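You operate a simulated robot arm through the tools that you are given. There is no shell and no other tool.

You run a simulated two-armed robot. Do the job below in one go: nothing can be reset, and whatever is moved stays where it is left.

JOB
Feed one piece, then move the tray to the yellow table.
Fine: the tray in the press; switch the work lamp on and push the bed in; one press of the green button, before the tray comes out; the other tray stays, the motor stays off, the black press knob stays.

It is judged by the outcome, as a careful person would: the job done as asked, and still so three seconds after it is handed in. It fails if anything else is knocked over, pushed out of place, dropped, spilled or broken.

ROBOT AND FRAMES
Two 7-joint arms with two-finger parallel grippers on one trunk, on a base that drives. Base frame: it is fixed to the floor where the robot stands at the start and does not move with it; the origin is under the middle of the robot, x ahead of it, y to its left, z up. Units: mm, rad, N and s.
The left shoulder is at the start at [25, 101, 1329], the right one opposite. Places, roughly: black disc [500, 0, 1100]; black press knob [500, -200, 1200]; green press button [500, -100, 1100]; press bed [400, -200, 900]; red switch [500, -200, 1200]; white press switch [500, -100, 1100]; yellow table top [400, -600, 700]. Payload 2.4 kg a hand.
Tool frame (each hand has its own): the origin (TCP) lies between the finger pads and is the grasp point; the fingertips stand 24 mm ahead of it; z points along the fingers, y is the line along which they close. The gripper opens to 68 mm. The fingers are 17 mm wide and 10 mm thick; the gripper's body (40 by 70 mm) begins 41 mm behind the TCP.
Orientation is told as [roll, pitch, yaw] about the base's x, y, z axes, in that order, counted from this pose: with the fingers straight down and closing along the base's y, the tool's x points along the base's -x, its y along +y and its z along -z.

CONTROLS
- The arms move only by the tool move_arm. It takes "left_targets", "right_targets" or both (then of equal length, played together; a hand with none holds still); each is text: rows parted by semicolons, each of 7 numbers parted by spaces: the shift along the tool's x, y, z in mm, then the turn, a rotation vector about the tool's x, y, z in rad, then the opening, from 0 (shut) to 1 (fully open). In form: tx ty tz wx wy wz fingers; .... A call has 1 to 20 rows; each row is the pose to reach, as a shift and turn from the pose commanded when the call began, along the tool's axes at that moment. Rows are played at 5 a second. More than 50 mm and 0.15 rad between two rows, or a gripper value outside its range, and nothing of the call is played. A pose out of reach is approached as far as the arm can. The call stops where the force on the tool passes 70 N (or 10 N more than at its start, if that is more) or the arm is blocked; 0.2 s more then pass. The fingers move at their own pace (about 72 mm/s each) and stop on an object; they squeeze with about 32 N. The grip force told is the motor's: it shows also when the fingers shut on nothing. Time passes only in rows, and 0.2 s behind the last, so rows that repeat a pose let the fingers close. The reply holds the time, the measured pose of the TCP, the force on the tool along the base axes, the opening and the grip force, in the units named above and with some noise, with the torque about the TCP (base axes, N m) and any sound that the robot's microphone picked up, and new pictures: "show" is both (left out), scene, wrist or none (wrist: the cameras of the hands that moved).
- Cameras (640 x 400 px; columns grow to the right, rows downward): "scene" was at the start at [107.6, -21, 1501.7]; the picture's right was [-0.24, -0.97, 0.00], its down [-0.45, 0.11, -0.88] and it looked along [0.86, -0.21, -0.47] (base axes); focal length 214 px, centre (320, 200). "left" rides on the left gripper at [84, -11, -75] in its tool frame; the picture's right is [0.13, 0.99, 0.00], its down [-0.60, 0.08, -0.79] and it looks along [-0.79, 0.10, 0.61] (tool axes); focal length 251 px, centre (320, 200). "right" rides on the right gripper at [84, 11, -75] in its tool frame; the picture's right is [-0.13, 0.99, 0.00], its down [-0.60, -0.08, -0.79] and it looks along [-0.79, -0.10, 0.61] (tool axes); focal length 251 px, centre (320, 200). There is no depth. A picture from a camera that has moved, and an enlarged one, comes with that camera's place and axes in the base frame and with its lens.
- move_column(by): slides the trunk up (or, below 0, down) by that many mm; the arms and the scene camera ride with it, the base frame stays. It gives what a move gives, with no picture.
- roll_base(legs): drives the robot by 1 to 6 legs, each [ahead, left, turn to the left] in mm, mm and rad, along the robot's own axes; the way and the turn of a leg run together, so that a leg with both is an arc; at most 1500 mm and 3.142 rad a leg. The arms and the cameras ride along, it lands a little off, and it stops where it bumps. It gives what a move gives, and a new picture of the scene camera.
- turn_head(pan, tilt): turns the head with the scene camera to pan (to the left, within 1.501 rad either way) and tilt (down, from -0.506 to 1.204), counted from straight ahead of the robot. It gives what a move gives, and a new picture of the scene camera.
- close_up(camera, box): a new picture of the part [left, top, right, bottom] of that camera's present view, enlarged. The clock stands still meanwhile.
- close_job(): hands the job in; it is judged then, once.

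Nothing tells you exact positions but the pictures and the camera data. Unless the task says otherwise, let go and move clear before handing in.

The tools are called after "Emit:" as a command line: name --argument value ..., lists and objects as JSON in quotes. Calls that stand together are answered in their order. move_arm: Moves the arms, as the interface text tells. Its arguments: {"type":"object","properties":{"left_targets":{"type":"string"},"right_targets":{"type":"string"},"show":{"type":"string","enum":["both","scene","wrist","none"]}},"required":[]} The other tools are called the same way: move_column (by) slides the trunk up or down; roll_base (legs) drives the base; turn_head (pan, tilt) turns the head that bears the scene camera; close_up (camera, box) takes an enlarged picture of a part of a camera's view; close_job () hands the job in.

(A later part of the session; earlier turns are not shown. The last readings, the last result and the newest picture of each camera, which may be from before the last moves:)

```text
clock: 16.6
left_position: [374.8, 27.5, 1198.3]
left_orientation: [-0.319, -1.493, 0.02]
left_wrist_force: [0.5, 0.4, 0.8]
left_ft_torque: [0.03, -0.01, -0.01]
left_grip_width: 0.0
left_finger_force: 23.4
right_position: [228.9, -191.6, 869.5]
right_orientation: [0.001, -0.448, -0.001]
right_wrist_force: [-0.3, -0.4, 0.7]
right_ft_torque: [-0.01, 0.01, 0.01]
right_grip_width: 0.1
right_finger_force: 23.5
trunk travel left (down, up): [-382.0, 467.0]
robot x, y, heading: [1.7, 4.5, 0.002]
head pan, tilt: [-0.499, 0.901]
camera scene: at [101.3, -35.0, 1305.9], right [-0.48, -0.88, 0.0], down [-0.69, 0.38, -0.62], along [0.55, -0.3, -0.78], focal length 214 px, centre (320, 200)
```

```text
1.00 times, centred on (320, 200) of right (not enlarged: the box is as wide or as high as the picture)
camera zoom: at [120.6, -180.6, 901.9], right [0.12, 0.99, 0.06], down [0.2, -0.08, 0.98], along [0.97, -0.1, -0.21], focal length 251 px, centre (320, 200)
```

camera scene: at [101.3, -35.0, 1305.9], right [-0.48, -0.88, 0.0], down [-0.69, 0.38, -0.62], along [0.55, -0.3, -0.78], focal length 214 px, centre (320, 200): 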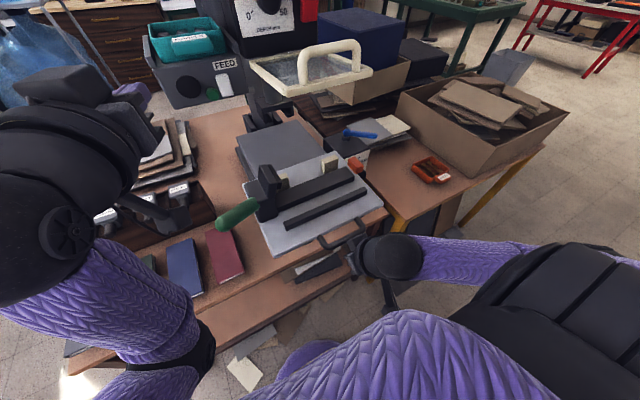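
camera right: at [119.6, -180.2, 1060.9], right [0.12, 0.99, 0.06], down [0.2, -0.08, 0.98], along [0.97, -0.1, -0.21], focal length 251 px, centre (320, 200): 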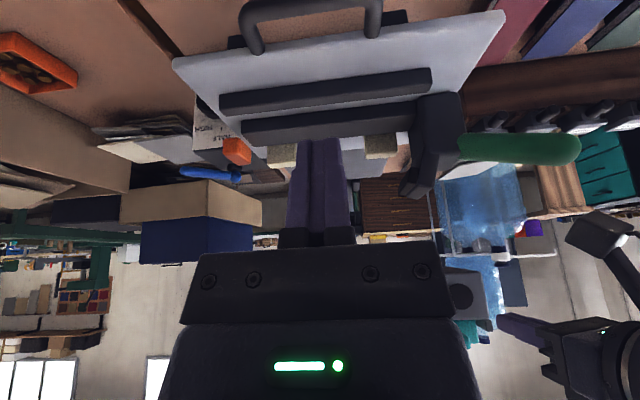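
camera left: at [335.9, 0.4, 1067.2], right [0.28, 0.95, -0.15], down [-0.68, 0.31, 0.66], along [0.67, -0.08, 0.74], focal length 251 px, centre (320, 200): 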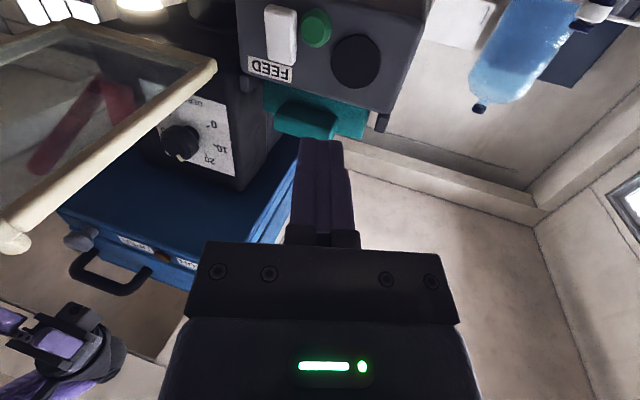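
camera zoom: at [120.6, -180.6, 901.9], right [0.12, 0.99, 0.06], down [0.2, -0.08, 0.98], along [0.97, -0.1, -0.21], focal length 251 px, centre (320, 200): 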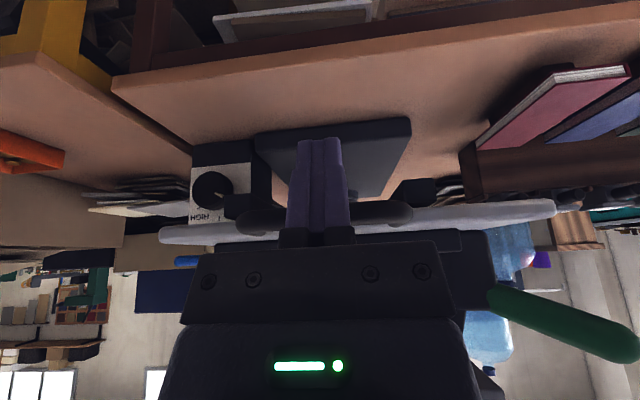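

The handle bar reads about x 280, z 876, and the right fingers are just in front of it with their tips below it. I'll straighten the fingers a bit before pushing.

Emit:
move_arm --right_targets "-7 0 -2 0 0.12 0 0; -13 0 -5 0 0.25 0 0; -13 0 -5 0 0.25 0 0"

```text
clock: 17.4
left_position: [374.8, 27.0, 1199.7]
left_orientation: [-0.32, -1.493, 0.017]
left_wrist_force: [0.5, 0.8, 0.0]
left_ft_torque: [0.02, 0.01, 0.02]
left_grip_width: 0.2
left_finger_force: 23.6
right_position: [239.0, -191.0, 879.7]
right_orientation: [0.0, -0.197, -0.001]
right_wrist_force: [0.5, -0.8, -0.6]
right_ft_torque: [0.02, -0.01, 0.02]
right_grip_width: 0.1
right_finger_force: 23.5
trunk travel left (down, up): [-382.0, 467.0]
robot x, y, heading: [-1.9, 0.7, 0.001]
head pan, tilt: [-0.499, 0.901]
camera scene: at [101.4, -35.0, 1305.9], right [-0.48, -0.88, 0.0], down [-0.69, 0.38, -0.62], along [0.55, -0.3, -0.78], focal length 214 px, centre (320, 200)
camera right: at [141.3, -180.7, 938.1], right [0.13, 0.99, 0.03], down [0.44, -0.08, 0.9], along [0.89, -0.1, -0.44], focal length 251 px, centre (320, 200)
```

scene: 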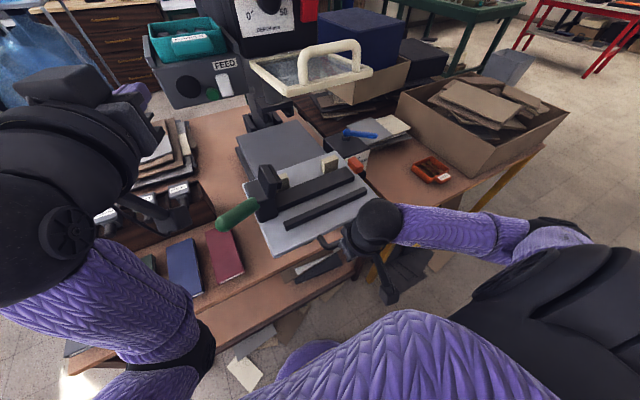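
right: 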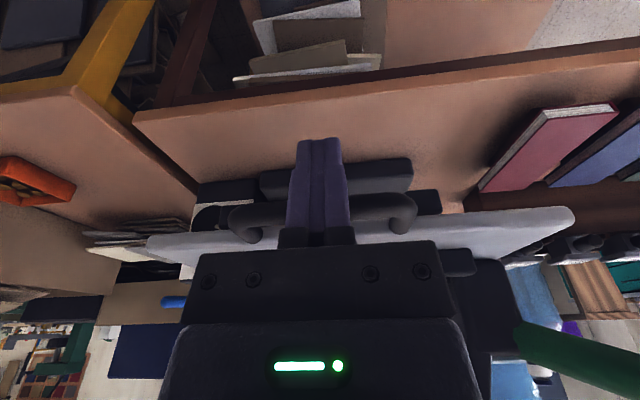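

Emit:
move_arm --right_targets "-12 0 2.4 0 0 0 0; -24 0 4.8 0 0 0 0; -34 0 6.8 0 0 0 0; -44 0 8.8 0 0 0 0; -54 0 10.8 0 0 0 0; -64 0 12.8 0 0 0 0; -74 0 14.8 0 0 0 0; -84 0 16.8 0 0 0 0"

```text
clock: 19.2
left_position: [374.7, 29.0, 1200.3]
left_orientation: [-0.321, -1.491, 0.018]
left_wrist_force: [-0.5, 0.6, -0.3]
left_ft_torque: [0.01, -0.01, -0.01]
left_grip_width: 0.2
left_finger_force: 23.6
right_position: [325.1, -191.1, 879.9]
right_orientation: [0.002, -0.199, -0.001]
right_wrist_force: [0.1, 0.2, 0.7]
right_ft_torque: [-0.03, 0.04, -0.03]
right_grip_width: 0.4
right_finger_force: 23.1
trunk travel left (down, up): [-382.0, 467.0]
robot x, y, heading: [-7.5, 2.0, -0.001]
head pan, tilt: [-0.499, 0.901]
camera scene: at [101.3, -34.9, 1305.9], right [-0.48, -0.88, 0.0], down [-0.69, 0.38, -0.62], along [0.55, -0.3, -0.78], focal length 214 px, centre (320, 200)
camera right: at [227.1, -180.6, 938.1], right [0.13, 0.99, 0.03], down [0.43, -0.08, 0.9], along [0.89, -0.1, -0.44], focal length 251 px, centre (320, 200)
```

scene: 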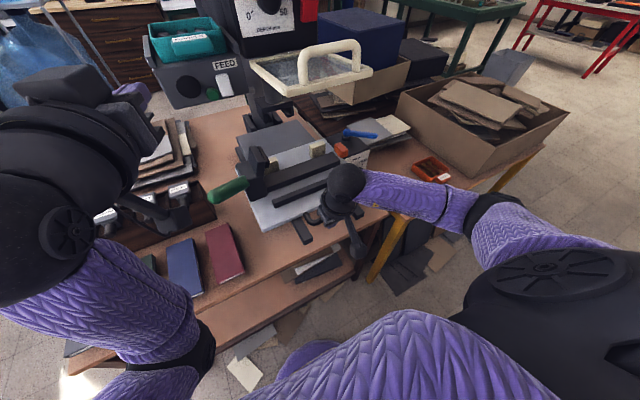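
right: 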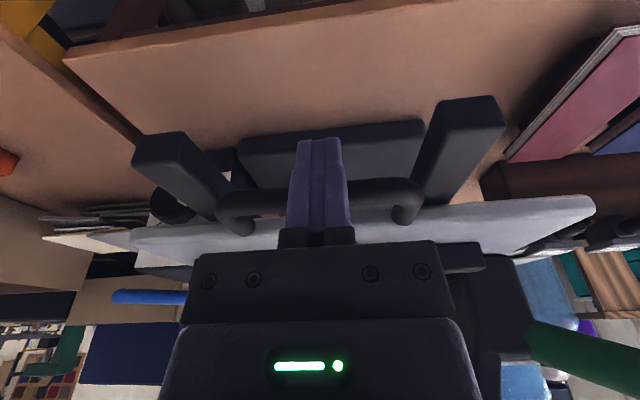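

The bed slides freely on its rails; no resistance yet. I continue pushing to the stop.

Emit:
move_arm --right_targets "-10 0 2 0 0 0 0; -20 0 4 0 0 0 0; -30 0 6 0 0 0 0; -40 0 8 0 0 0 0; -50 0 10 0 0 0 0; -60 0 12 0 0 0 0; -70 0 14 0 0 0 0; -80 0 16 0 0 0 0"

```text
clock: 21.0
left_position: [374.1, 27.3, 1199.5]
left_orientation: [-0.32, -1.493, 0.02]
left_wrist_force: [0.3, 0.4, 1.0]
left_ft_torque: [-0.02, 0.01, 0.01]
left_grip_width: 0.0
left_finger_force: 23.6
right_position: [406.2, -191.2, 879.8]
right_orientation: [-0.001, -0.199, 0.0]
right_wrist_force: [-1.4, 0.2, 1.7]
right_ft_torque: [-0.01, 0.04, 0.0]
right_grip_width: 0.4
right_finger_force: 23.3
trunk travel left (down, up): [-382.0, 467.0]
robot x, y, heading: [-0.5, 0.6, -0.002]
head pan, tilt: [-0.499, 0.901]
camera scene: at [101.2, -34.8, 1305.9], right [-0.48, -0.88, 0.0], down [-0.69, 0.38, -0.62], along [0.55, -0.3, -0.78], focal length 214 px, centre (320, 200)
camera right: at [308.4, -180.7, 938.1], right [0.13, 0.99, 0.03], down [0.44, -0.08, 0.9], along [0.89, -0.1, -0.44], focal length 251 px, centre (320, 200)
```

scene: 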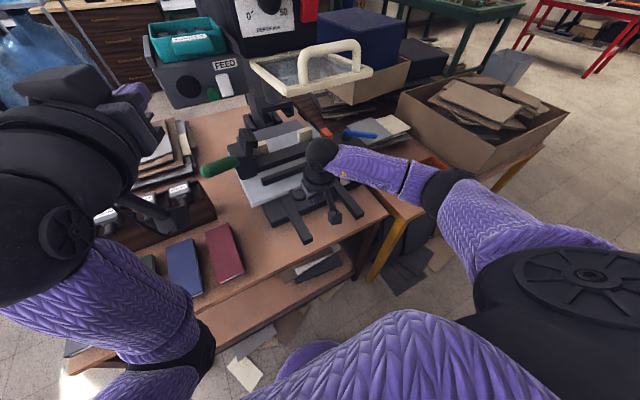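
right: 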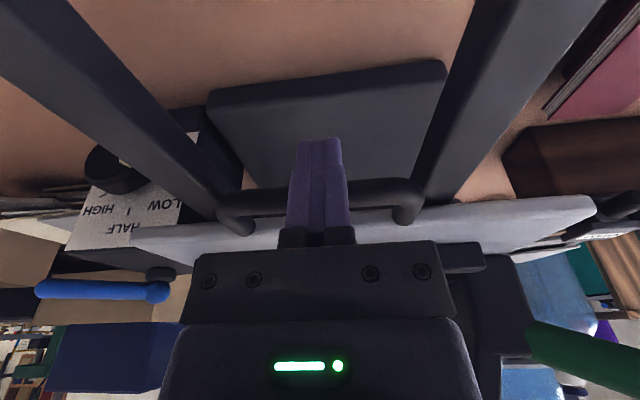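

Emit:
close_up --camera "scene" --box '[180, 60, 400, 220]'

```text
2.50 times, centred on (290, 140) of scene
camera zoom: at [101.2, -34.8, 1305.9], right [-0.48, -0.88, 0.0], down [-0.69, 0.38, -0.62], along [0.55, -0.3, -0.78], focal length 536 px, centre (395, 350)
```

zoom: 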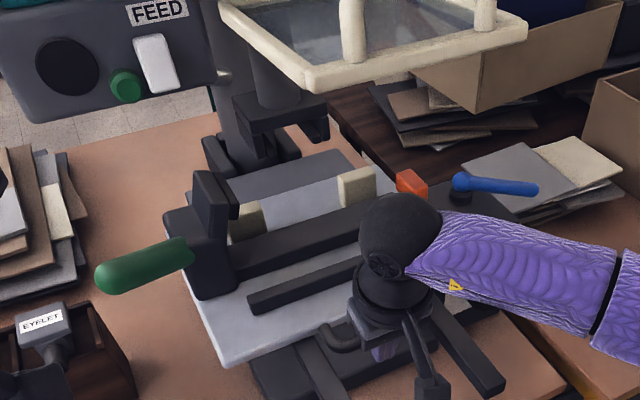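

Emit:
move_arm --right_targets "-8 0 1.6 0 0 0 0; -16 0 3.2 0 0 0 0; -24 0 4.8 0 0 0 0; -32 0 6.4 0 0 0 0; -40 0 8 0 0 0 0; -48 0 9.6 0 0 0 0; -56 0 11.2 0 0 0 0"

Emit:
close_up --camera "scene" --box '[180, 60, 400, 220]'

```text
clock: 22.6
left_position: [376.4, 27.3, 1198.8]
left_orientation: [-0.319, -1.493, 0.018]
left_wrist_force: [1.3, 0.7, 0.3]
left_ft_torque: [0.01, -0.03, -0.01]
left_grip_width: 0.0
left_finger_force: 23.3
right_position: [463.0, -191.3, 881.2]
right_orientation: [0.0, -0.199, 0.0]
right_wrist_force: [-0.3, 0.0, 0.8]
right_ft_torque: [-0.04, -0.02, -0.02]
right_grip_width: 0.3
right_finger_force: 23.9
trunk travel left (down, up): [-382.0, 467.0]
robot x, y, heading: [1.7, -0.2, -0.003]
head pan, tilt: [-0.499, 0.901]
camera scene: at [101.2, -35.0, 1305.9], right [-0.48, -0.88, 0.0], down [-0.69, 0.38, -0.62], along [0.55, -0.3, -0.78], focal length 214 px, centre (320, 200)
camera right: at [365.5, -181.0, 938.4], right [0.13, 0.99, 0.03], down [0.43, -0.08, 0.9], along [0.89, -0.1, -0.44], focal length 251 px, centre (320, 200)
```

scene: 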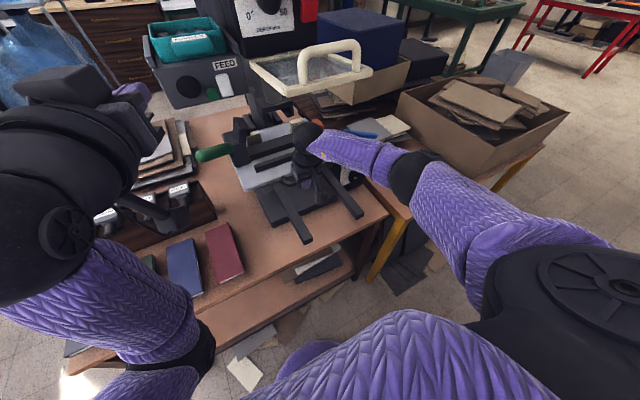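
right: 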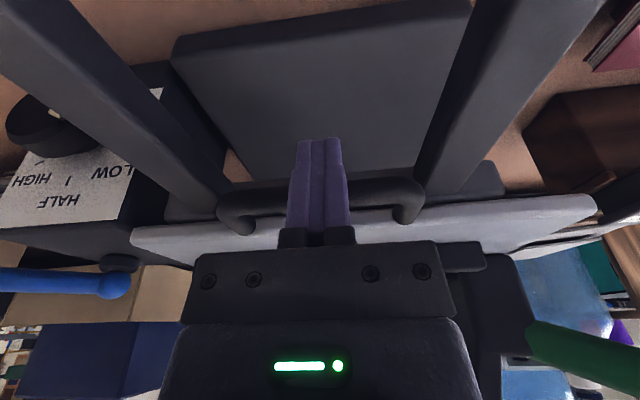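

```text
2.50 times, centred on (290, 140) of scene
camera zoom: at [101.2, -35.0, 1305.9], right [-0.48, -0.88, 0.0], down [-0.69, 0.38, -0.62], along [0.55, -0.3, -0.78], focal length 536 px, centre (395, 350)
```

zoom: 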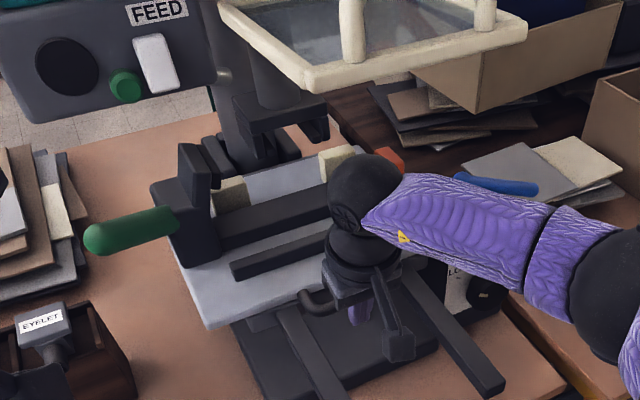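

Emit:
move_arm --right_targets "-6 0 1.2 0 0 0 0; -12 0 2.4 0 0 0 0; -18 0 3.6 0 0 0 0; -24 0 4.8 0 0 0 0; -30 0 6 0 0 0 0; -36 0 7.2 0 0 0 0; -42 0 8.4 0 0 0 0; -48 0 9.6 0 0 0 0"

Emit:
close_up --camera "scene" --box '[180, 60, 400, 220]'

```text
clock: 23.6
left_position: [367.1, 28.5, 1202.0]
left_orientation: [-0.333, -1.498, 0.027]
left_wrist_force: [-1.1, -0.3, -0.6]
left_ft_torque: [0.01, -0.03, 0.01]
left_grip_width: 0.1
left_finger_force: 23.6
right_position: [476.2, -191.1, 879.7]
right_orientation: [-0.002, -0.181, -0.002]
right_wrist_force: [-38.8, 4.0, 20.9]
right_ft_torque: [-0.04, -0.2, -0.14]
right_grip_width: 0.0
right_finger_force: 24.0
trunk travel left (down, up): [-382.0, 467.0]
robot x, y, heading: [-0.1, 1.3, -0.003]
head pan, tilt: [-0.499, 0.901]
stopped in row 5 (right hand): the force on the tool passed its limit at 76 N (the readings are from after the stop); the commanded pose is now the measured one
camera scene: at [92.5, -33.8, 1306.9], right [-0.48, -0.88, 0.0], down [-0.68, 0.38, -0.63], along [0.55, -0.3, -0.78], focal length 214 px, centre (320, 200)
camera right: at [378.5, -180.8, 939.5], right [0.13, 0.99, 0.02], down [0.45, -0.08, 0.89], along [0.88, -0.11, -0.46], focal length 251 px, centre (320, 200)
```

scene: 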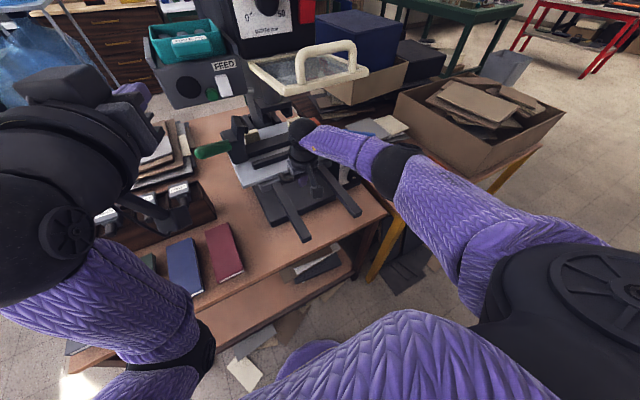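
right: 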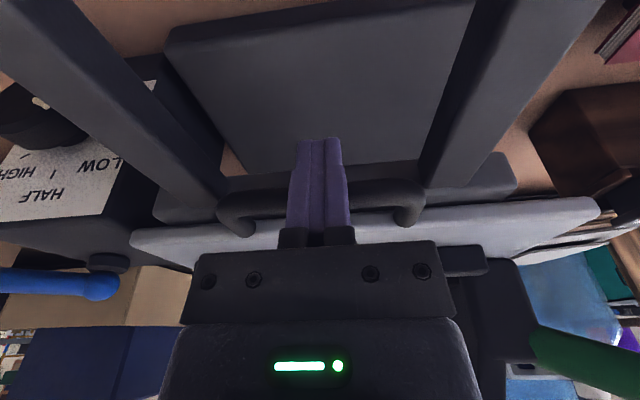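

```text
2.50 times, centred on (290, 140) of scene
camera zoom: at [92.5, -33.8, 1306.9], right [-0.48, -0.88, 0.0], down [-0.68, 0.38, -0.63], along [0.55, -0.3, -0.78], focal length 536 px, centre (395, 350)
```

zoom: 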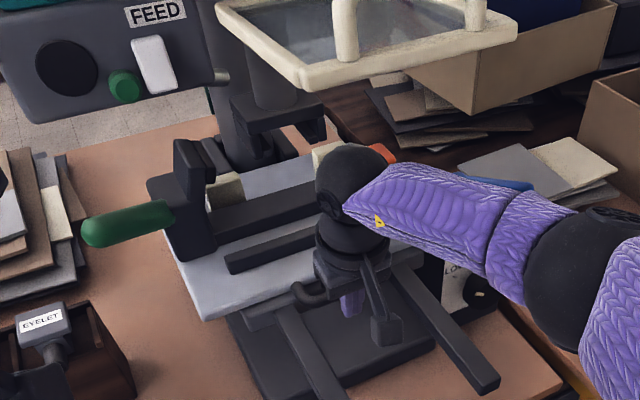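

Firm resistance at x 476: the bed is at its stop. I pull the right hand straight back out and look at the bed and the indicator lamps.

Emit:
move_arm --right_targets "30 0 -5 0 0 0 0; 75 0 -13 0 0 0 0; 120 0 -22 0 0 0 0; 165 0 -30 0 0 0 0; 210 0 -38 0 0 0 0; 245 0 -45 0 0 0 0"

Emit:
turn_head --pan -0.35 --tilt 0.4

Emit:
close_up --camera "scene" --box '[160, 80, 420, 300]'

```text
clock: 25.0
left_position: [373.0, 27.8, 1198.4]
left_orientation: [-0.316, -1.491, 0.016]
left_wrist_force: [0.1, 0.4, -0.1]
left_ft_torque: [-0.03, 0.02, 0.02]
left_grip_width: 0.1
left_finger_force: 23.4
right_position: [231.4, -191.5, 878.3]
right_orientation: [-0.001, -0.179, -0.001]
right_wrist_force: [-0.1, -0.4, -0.2]
right_ft_torque: [0.02, -0.01, 0.0]
right_grip_width: 0.0
right_finger_force: 24.0
trunk travel left (down, up): [-382.0, 467.0]
robot x, y, heading: [-3.5, 1.2, -0.006]
head pan, tilt: [-0.499, 0.901]
camera scene: at [99.9, -35.1, 1305.9], right [-0.48, -0.88, 0.0], down [-0.69, 0.38, -0.62], along [0.54, -0.3, -0.78], focal length 214 px, centre (320, 200)
camera right: at [133.8, -181.2, 937.6], right [0.13, 0.99, 0.02], down [0.45, -0.08, 0.89], along [0.88, -0.11, -0.46], focal length 251 px, centre (320, 200)
```

scene: 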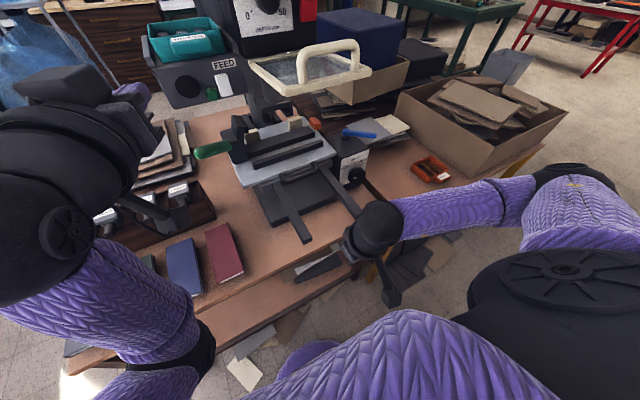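
right: 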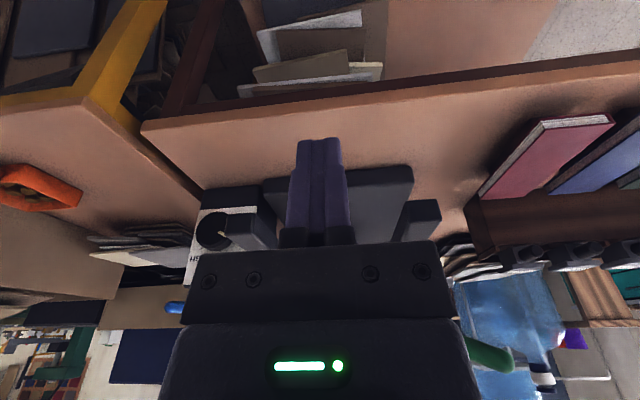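

```text
clock: 26.0
left_position: [374.0, 26.7, 1199.0]
left_orientation: [-0.319, -1.492, 0.015]
left_wrist_force: [0.4, 0.1, 0.0]
left_ft_torque: [-0.01, -0.01, 0.01]
left_grip_width: 0.0
left_finger_force: 23.5
right_position: [230.8, -192.2, 876.9]
right_orientation: [-0.002, -0.178, -0.002]
right_wrist_force: [-0.2, 0.0, 0.3]
right_ft_torque: [-0.01, 0.02, 0.0]
right_grip_width: 0.2
right_finger_force: 23.1
trunk travel left (down, up): [-382.0, 467.0]
robot x, y, heading: [0.2, -1.8, -0.003]
head pan, tilt: [-0.351, 0.4]
camera scene: at [120.8, -30.8, 1348.8], right [-0.35, -0.94, 0.0], down [-0.37, 0.14, -0.92], along [0.86, -0.32, -0.39], focal length 214 px, centre (320, 200)
```

scene: 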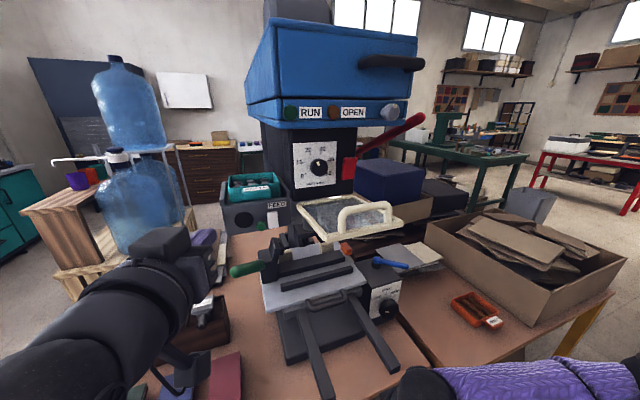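

```text
1.82 times, centred on (290, 190) of scene
camera zoom: at [120.8, -30.8, 1348.8], right [-0.35, -0.94, 0.0], down [-0.37, 0.14, -0.92], along [0.86, -0.32, -0.39], focal length 390 px, centre (374, 218)
```

zoom: 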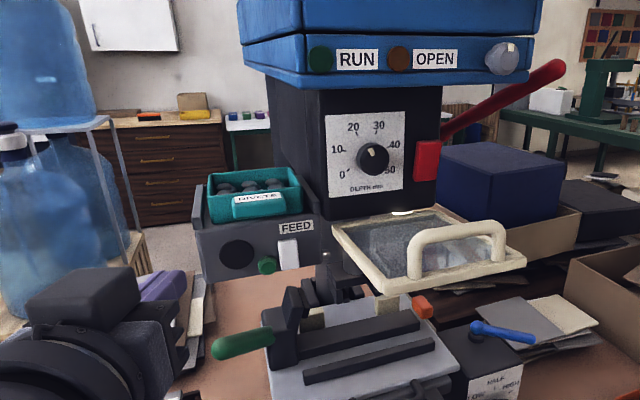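

The bed is fully in and the tray, knob and red switch are untouched. Next I straighten the left hand and roll it 90° so that its fingers close vertically, which serves both the green button and the tray's tab.

Emit:
move_arm --left_targets "0 0 -10 -0.1 -0.02 0 0; 0 0 -20 -0.2 -0.05 0 0; 0 0 -20 -0.305 -0.075 0 0" --show "none"

Emit:
move_arm --left_targets "0 0 0 0 0 0.14 0; 0 0 0 0 0 0.28 0; 0 0 0 0 0 0.42 0; 0 0 0 0 0 0.56 0; 0 0 0 0 0 0.7 0; 0 0 0 0 0 0.84 0; 0 0 0 0 0 0.98 0; 0 0 0 0 0 1.12 0; 0 0 0 0 0 1.26 0; 0 0 0 0 0 1.4 0; 0 0 0 0 0 1.5 0; 0 0 0 0 0 1.57 0"

```text
clock: 26.8
left_position: [354.2, 33.6, 1200.6]
left_orientation: [-1.253, -1.561, 1.26]
left_wrist_force: [-0.3, -0.5, -0.4]
left_ft_torque: [-0.01, 0.01, 0.01]
left_grip_width: 0.1
left_finger_force: 24.1
right_position: [231.2, -192.0, 877.2]
right_orientation: [-0.001, -0.179, -0.001]
right_wrist_force: [-0.5, -0.3, -0.1]
right_ft_torque: [0.0, -0.04, 0.0]
right_grip_width: 0.0
right_finger_force: 23.2
trunk travel left (down, up): [-382.0, 467.0]
robot x, y, heading: [-3.7, -0.9, -0.001]
head pan, tilt: [-0.351, 0.4]
```

```text
clock: 29.4
left_position: [354.0, 33.8, 1200.2]
left_orientation: [1.567, -0.013, -1.568]
left_wrist_force: [-0.1, 0.7, -0.5]
left_ft_torque: [0.0, -0.04, 0.0]
left_grip_width: 0.0
left_finger_force: 23.0
right_position: [230.9, -191.5, 875.9]
right_orientation: [-0.001, -0.179, -0.003]
right_wrist_force: [-0.8, 0.2, -0.4]
right_ft_torque: [-0.04, -0.01, 0.01]
right_grip_width: 0.2
right_finger_force: 23.6
trunk travel left (down, up): [-382.0, 467.0]
robot x, y, heading: [-2.0, 1.9, 0.001]
head pan, tilt: [-0.351, 0.4]
camera scene: at [120.9, -30.8, 1348.9], right [-0.35, -0.94, 0.0], down [-0.37, 0.13, -0.92], along [0.86, -0.32, -0.39], focal length 214 px, centre (320, 200)
camera left: at [279.1, 115.9, 1188.8], right [0.0, 0.14, 0.99], down [-0.79, -0.61, 0.09], along [0.61, -0.78, 0.11], focal length 251 px, centre (320, 200)
```

scene: 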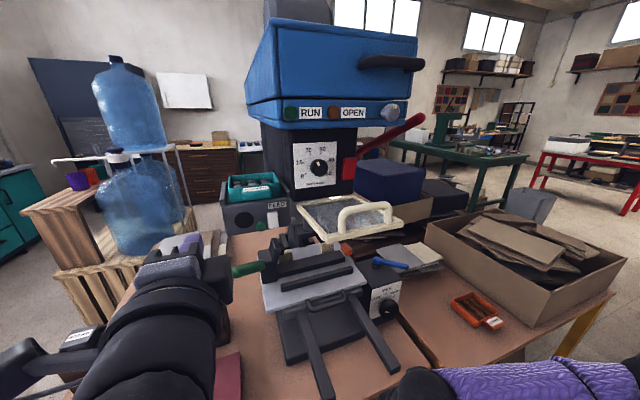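
left: 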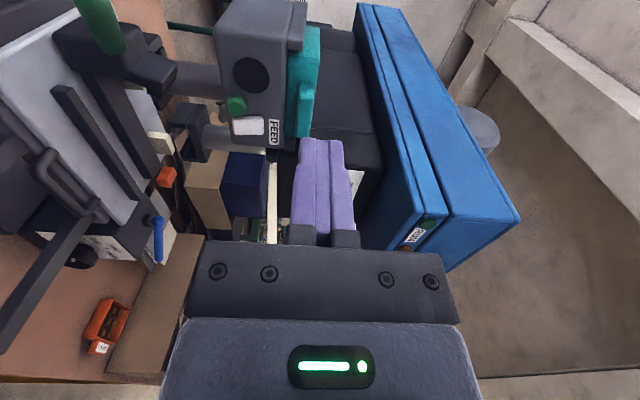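

Emit:
close_up --camera "left" --box '[180, 0, 380, 160]'

Emit:
close_up --camera "scene" --box '[200, 150, 320, 250]'

```text
2.50 times, centred on (280, 80) of left
camera zoom: at [279.1, 115.9, 1188.8], right [0.0, 0.14, 0.99], down [-0.79, -0.61, 0.09], along [0.61, -0.78, 0.11], focal length 629 px, centre (420, 500)
```

zoom: 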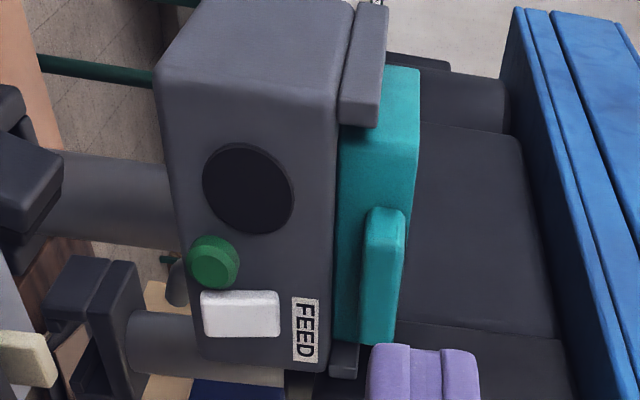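

```text
4.00 times, centred on (260, 200) of scene
camera zoom: at [120.9, -30.8, 1348.9], right [-0.35, -0.94, 0.0], down [-0.37, 0.13, -0.92], along [0.86, -0.32, -0.39], focal length 858 px, centre (560, 200)
```

zoom: 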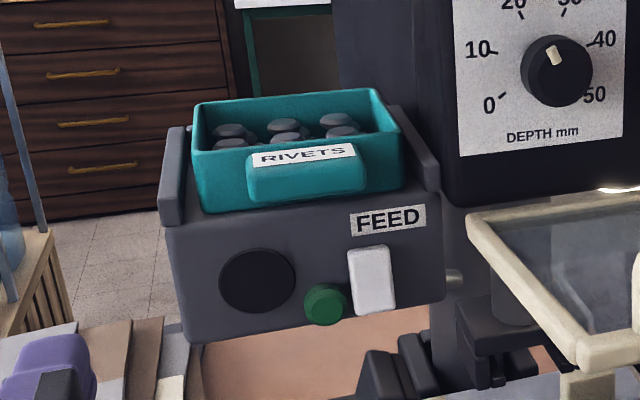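

Two views agree: green button at (533,-51,1117), tab centre at (520,-50,1193). I line the closed fingers up with the green button first.

Emit:
move_arm --left_targets "-22 -22 20 0 0 0 0; -44 -44 45 0 0 0 0; -66 -66 72 0 0 0 0; -85 -83 100 0 0 0 0; -85 -83 126 0 0 0 0"

Emit:
close_up --camera "left" --box '[180, 0, 420, 190]'

Emit:
close_up --camera "scene" --box '[200, 150, 320, 250]'

```text
clock: 30.6
left_position: [480.4, -52.5, 1118.7]
left_orientation: [1.566, -0.012, -1.568]
left_wrist_force: [-0.1, -0.8, 0.3]
left_ft_torque: [0.0, 0.02, -0.01]
left_grip_width: 0.0
left_finger_force: 23.5
right_position: [231.2, -192.2, 878.1]
right_orientation: [-0.002, -0.178, -0.002]
right_wrist_force: [-0.4, 0.1, 0.6]
right_ft_torque: [0.01, -0.03, 0.02]
right_grip_width: 0.0
right_finger_force: 24.2
trunk travel left (down, up): [-382.0, 467.0]
robot x, y, heading: [-0.1, -0.3, -0.003]
head pan, tilt: [-0.351, 0.4]
camera scene: at [121.0, -30.9, 1348.9], right [-0.35, -0.94, 0.0], down [-0.37, 0.13, -0.92], along [0.86, -0.32, -0.39], focal length 214 px, centre (320, 200)
camera left: at [405.2, 30.9, 1106.0], right [0.0, 0.14, 0.99], down [-0.79, -0.6, 0.09], along [0.61, -0.78, 0.11], focal length 251 px, centre (320, 200)
```

scene: 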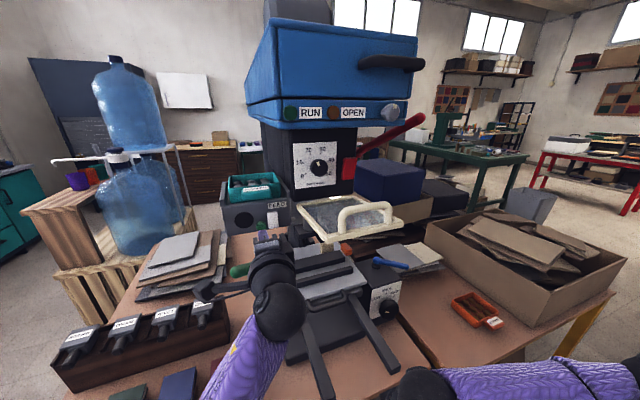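
left: 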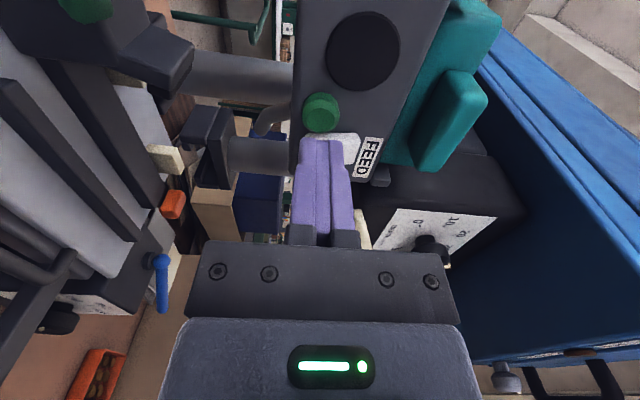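

```text
2.11 times, centred on (300, 95) of left
camera zoom: at [405.2, 30.9, 1106.0], right [0.0, 0.14, 0.99], down [-0.79, -0.6, 0.09], along [0.61, -0.78, 0.11], focal length 529 px, centre (362, 421)
```

zoom: 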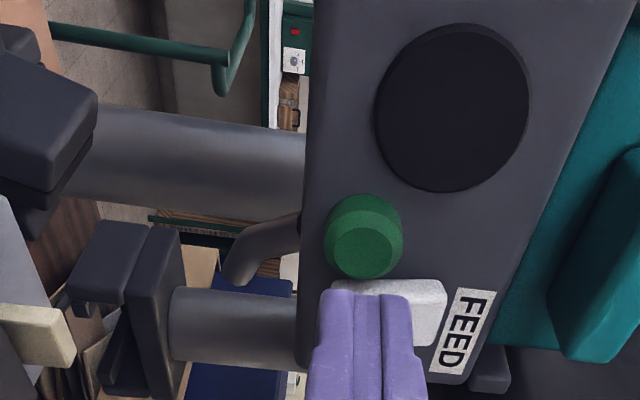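

```text
4.00 times, centred on (260, 200) of scene
camera zoom: at [121.0, -30.9, 1348.9], right [-0.35, -0.94, 0.0], down [-0.37, 0.13, -0.92], along [0.86, -0.32, -0.39], focal length 858 px, centre (560, 200)
```

zoom: 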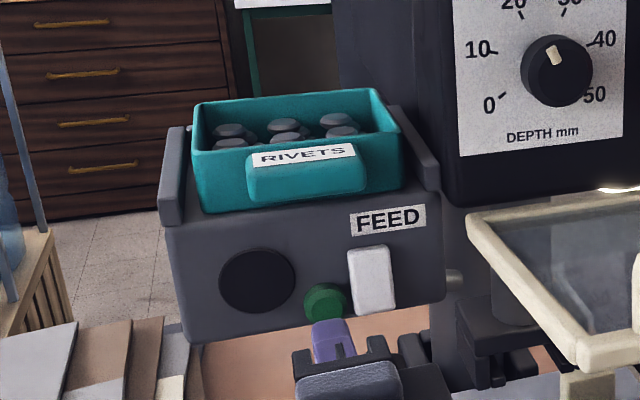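

Fingers are aligned with the green button, tips about 25 mm away. I press in slowly and listen for the click.

Emit:
move_arm --left_targets "0 0 10 0 0 0 0; 0 -1 18 0 0 0 0; 0 -1 22 0 0 0 0; 0 -1 25 0 0 0 0; 0 -1 28 0 0 0 0; 0 -1 31 0 0 0 0"

```text
clock: 32.0
left_position: [511.1, -53.0, 1116.8]
left_orientation: [1.566, -0.014, -1.568]
left_wrist_force: [-4.2, 0.3, -0.5]
left_ft_torque: [-0.01, 0.02, -0.01]
left_grip_width: 0.0
left_finger_force: 23.4
right_position: [230.2, -192.6, 876.7]
right_orientation: [-0.001, -0.181, -0.002]
right_wrist_force: [0.3, -0.4, -0.1]
right_ft_torque: [0.02, 0.03, 0.02]
right_grip_width: 0.0
right_finger_force: 23.8
trunk travel left (down, up): [-382.0, 467.0]
robot x, y, heading: [-5.0, 0.2, 0.0]
head pan, tilt: [-0.351, 0.4]
heard: click
camera scene: at [120.5, -30.8, 1348.9], right [-0.35, -0.94, 0.0], down [-0.36, 0.13, -0.92], along [0.86, -0.32, -0.39], focal length 214 px, centre (320, 200)
camera left: at [435.8, 30.3, 1105.1], right [0.0, 0.14, 0.99], down [-0.79, -0.61, 0.09], along [0.61, -0.78, 0.11], focal length 251 px, centre (320, 200)
```

scene: 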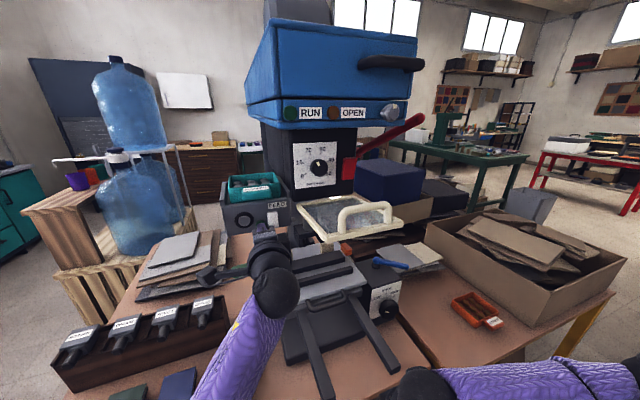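
left: 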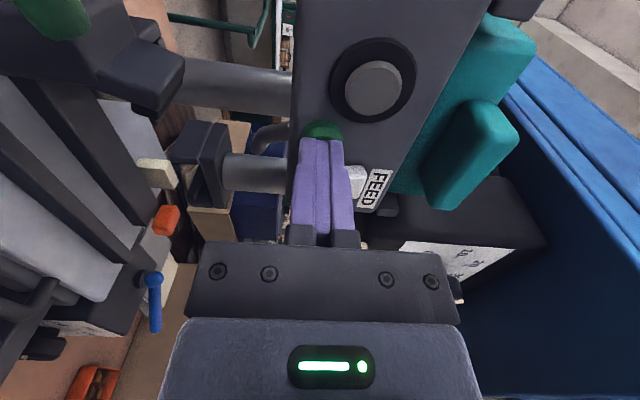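

One click, and a piece has come out in the black disc, so one piece is fed. I withdraw straight back.

Emit:
move_arm --left_targets "0 0 -12 0 0 0 0; 0 0 -30 0 0 0 0; 0 0 -60 0 0 0 0; 0 0 -90 0 0 0 0"

Emit:
close_up --camera "scene" --box '[200, 150, 320, 250]'

Emit:
close_up --camera "left" --box '[180, 0, 420, 190]'

```text
clock: 33.0
left_position: [422.0, -53.3, 1118.2]
left_orientation: [1.567, -0.014, -1.566]
left_wrist_force: [-0.6, 0.1, 0.8]
left_ft_torque: [0.05, -0.03, -0.04]
left_grip_width: 0.0
left_finger_force: 23.3
right_position: [230.5, -192.0, 878.2]
right_orientation: [0.0, -0.178, -0.002]
right_wrist_force: [0.7, 0.3, 0.2]
right_ft_torque: [0.01, -0.01, 0.01]
right_grip_width: 0.0
right_finger_force: 23.4
trunk travel left (down, up): [-382.0, 467.0]
robot x, y, heading: [0.8, -0.3, -0.005]
head pan, tilt: [-0.351, 0.4]
camera scene: at [120.7, -30.9, 1348.9], right [-0.35, -0.94, 0.0], down [-0.37, 0.13, -0.92], along [0.86, -0.32, -0.39], focal length 214 px, centre (320, 200)
camera left: at [346.1, 29.4, 1106.2], right [0.0, 0.14, 0.99], down [-0.79, -0.6, 0.09], along [0.61, -0.78, 0.11], focal length 251 px, centre (320, 200)
```

scene: 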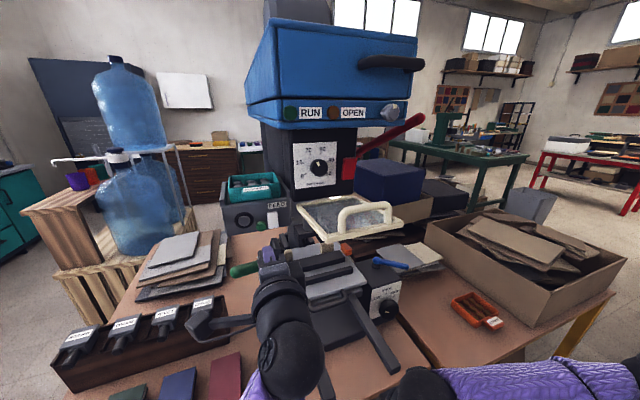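
left: 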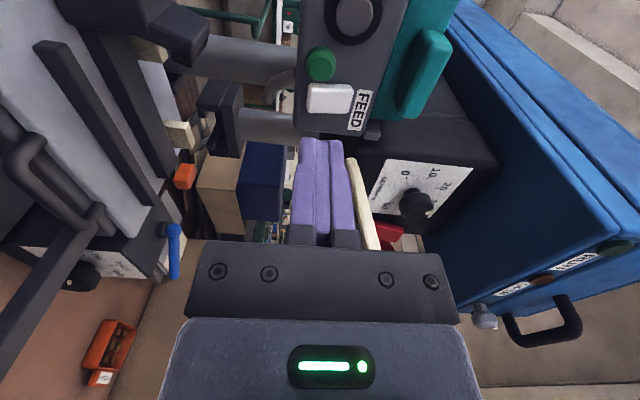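

```text
4.00 times, centred on (260, 200) of scene
camera zoom: at [120.7, -30.9, 1348.9], right [-0.35, -0.94, 0.0], down [-0.37, 0.13, -0.92], along [0.86, -0.32, -0.39], focal length 858 px, centre (560, 200)
```

zoom: 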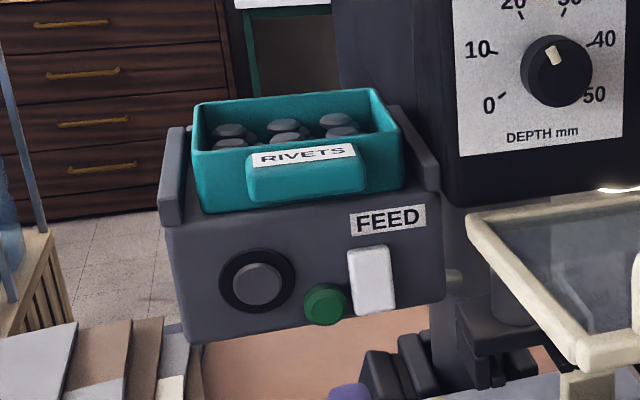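

```text
2.11 times, centred on (300, 95) of left
camera zoom: at [346.1, 29.4, 1106.2], right [0.0, 0.14, 0.99], down [-0.79, -0.6, 0.09], along [0.61, -0.78, 0.11], focal length 529 px, centre (362, 421)
```

zoom: 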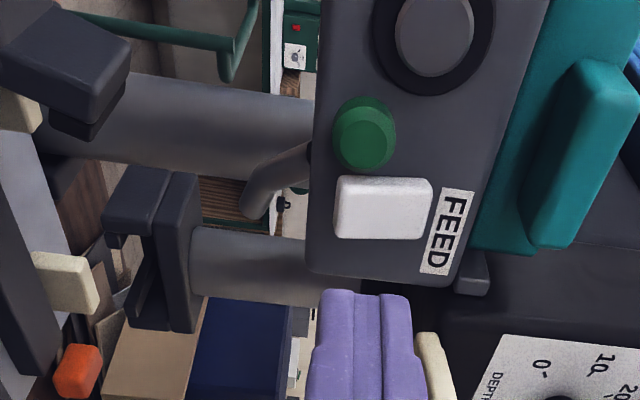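

The tray can now come out. I open the left fingers part way and line them up above and below the tab at z 1193.

Emit:
move_arm --left_targets "1 25 0 0 0 0 0.6; 2 50 5 0 0 0 0.6; 3 75 15 0 0 0 0.6; 3 75 25 0 0 0 0.6; 3 75 35 0 0 0 0.6; 3 75 45 0 0 0 0.6"

Emit:
close_up --camera "left" --box '[220, 20, 440, 195]'

Emit:
close_up --camera "scene" --box '[200, 150, 320, 250]'

```text
clock: 34.4
left_position: [468.4, -48.3, 1191.9]
left_orientation: [1.567, -0.013, -1.569]
left_wrist_force: [-0.4, 0.1, 0.4]
left_ft_torque: [-0.01, -0.01, 0.0]
left_grip_width: 40.9
left_finger_force: 0.0
right_position: [231.3, -190.7, 877.1]
right_orientation: [-0.002, -0.177, -0.002]
right_wrist_force: [0.9, 0.8, -0.7]
right_ft_torque: [0.01, -0.01, -0.01]
right_grip_width: 0.0
right_finger_force: 23.6
trunk travel left (down, up): [-382.0, 467.0]
robot x, y, heading: [-2.3, -1.6, -0.002]
head pan, tilt: [-0.351, 0.4]
camera scene: at [120.9, -30.9, 1348.9], right [-0.35, -0.94, 0.0], down [-0.37, 0.13, -0.92], along [0.86, -0.32, -0.39], focal length 214 px, centre (320, 200)
camera left: at [392.2, 34.0, 1180.5], right [0.0, 0.14, 0.99], down [-0.79, -0.6, 0.09], along [0.61, -0.78, 0.11], focal length 251 px, centre (320, 200)
```

scene: 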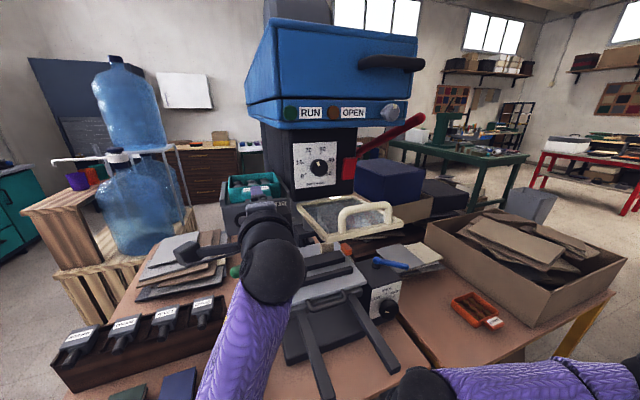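
left: 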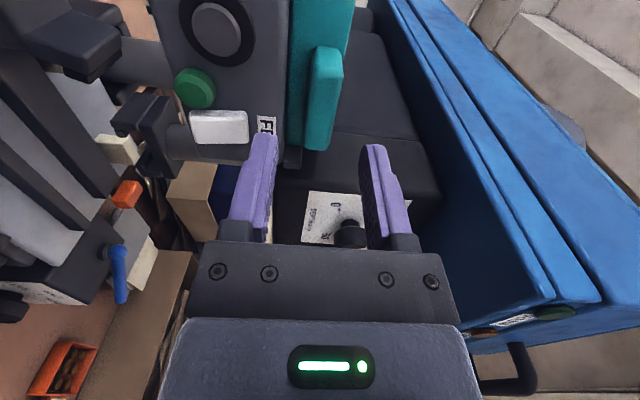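

```text
2.29 times, centred on (330, 108) of left
camera zoom: at [392.2, 34.0, 1180.5], right [0.0, 0.14, 0.99], down [-0.79, -0.6, 0.09], along [0.61, -0.78, 0.11], focal length 575 px, centre (297, 411)
```

zoom: 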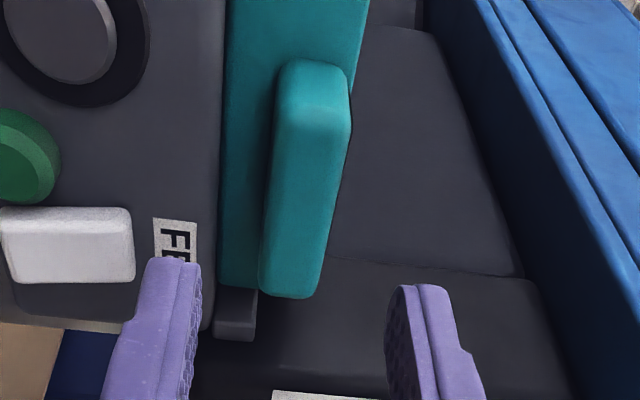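

```text
4.00 times, centred on (260, 200) of scene
camera zoom: at [120.9, -30.9, 1348.9], right [-0.35, -0.94, 0.0], down [-0.37, 0.13, -0.92], along [0.86, -0.32, -0.39], focal length 858 px, centre (560, 200)
```

zoom: 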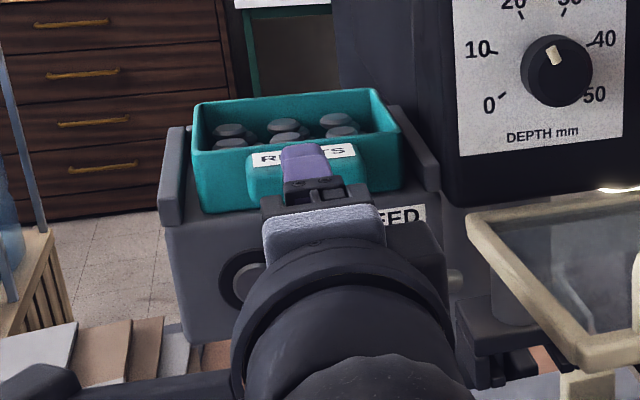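

Fingers straddle the tab evenly (tab z 1183–1200). I move ahead and close on it.

Emit:
move_arm --left_targets "0 0 12 0 0 0 0.6; 0 0 24 0 0 0 0.6; 0 0 34 0 0 0 0.6; 0 0 42 0 0 0 0.6; 0 0 48 0 0 0 0.6"

Emit:
close_up --camera "left" --box '[220, 20, 440, 195]'

Emit:
close_up --camera "scene" --box '[200, 150, 320, 250]'

```text
clock: 35.6
left_position: [516.2, -48.7, 1192.1]
left_orientation: [1.566, -0.014, -1.568]
left_wrist_force: [-0.4, -1.0, 0.1]
left_ft_torque: [0.01, 0.04, 0.01]
left_grip_width: 40.9
left_finger_force: 0.1
right_position: [230.7, -191.9, 876.3]
right_orientation: [-0.002, -0.179, -0.001]
right_wrist_force: [0.6, -0.1, -0.3]
right_ft_torque: [-0.02, -0.02, 0.01]
right_grip_width: 0.0
right_finger_force: 23.4
trunk travel left (down, up): [-382.0, 467.0]
robot x, y, heading: [-4.2, 1.2, -0.004]
head pan, tilt: [-0.351, 0.4]
camera scene: at [121.0, -30.8, 1348.9], right [-0.35, -0.94, 0.0], down [-0.37, 0.13, -0.92], along [0.86, -0.32, -0.39], focal length 214 px, centre (320, 200)
camera left: at [440.1, 34.6, 1179.8], right [0.0, 0.14, 0.99], down [-0.79, -0.61, 0.09], along [0.61, -0.78, 0.11], focal length 251 px, centre (320, 200)
```

scene: 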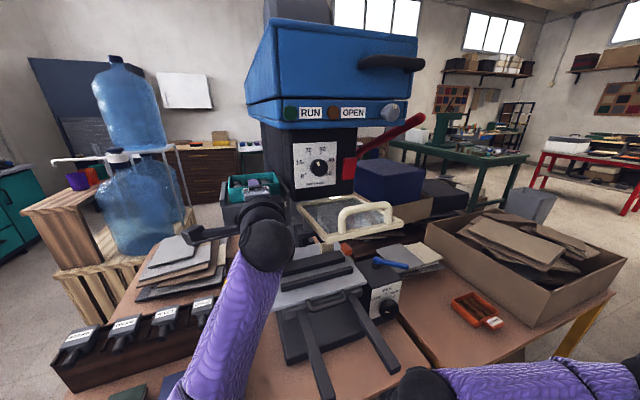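
left: 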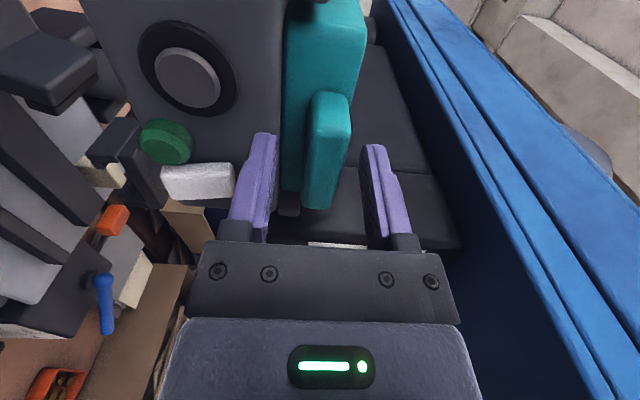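

```text
2.29 times, centred on (330, 108) of left
camera zoom: at [440.1, 34.6, 1179.8], right [0.0, 0.14, 0.99], down [-0.79, -0.61, 0.09], along [0.61, -0.78, 0.11], focal length 575 px, centre (297, 411)
```

zoom: 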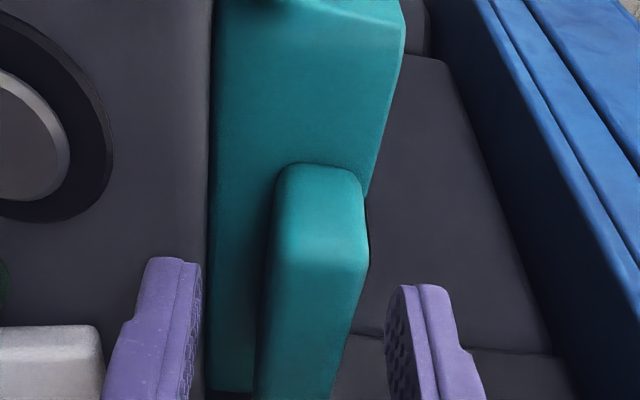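

```text
4.00 times, centred on (260, 200) of scene
camera zoom: at [121.0, -30.8, 1348.9], right [-0.35, -0.94, 0.0], down [-0.37, 0.13, -0.92], along [0.86, -0.32, -0.39], focal length 858 px, centre (560, 200)
```

zoom: 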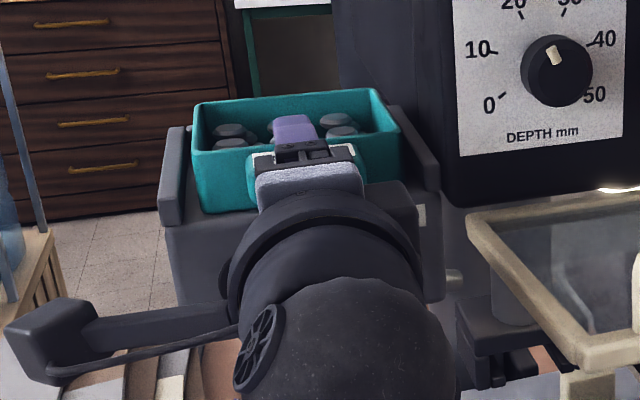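

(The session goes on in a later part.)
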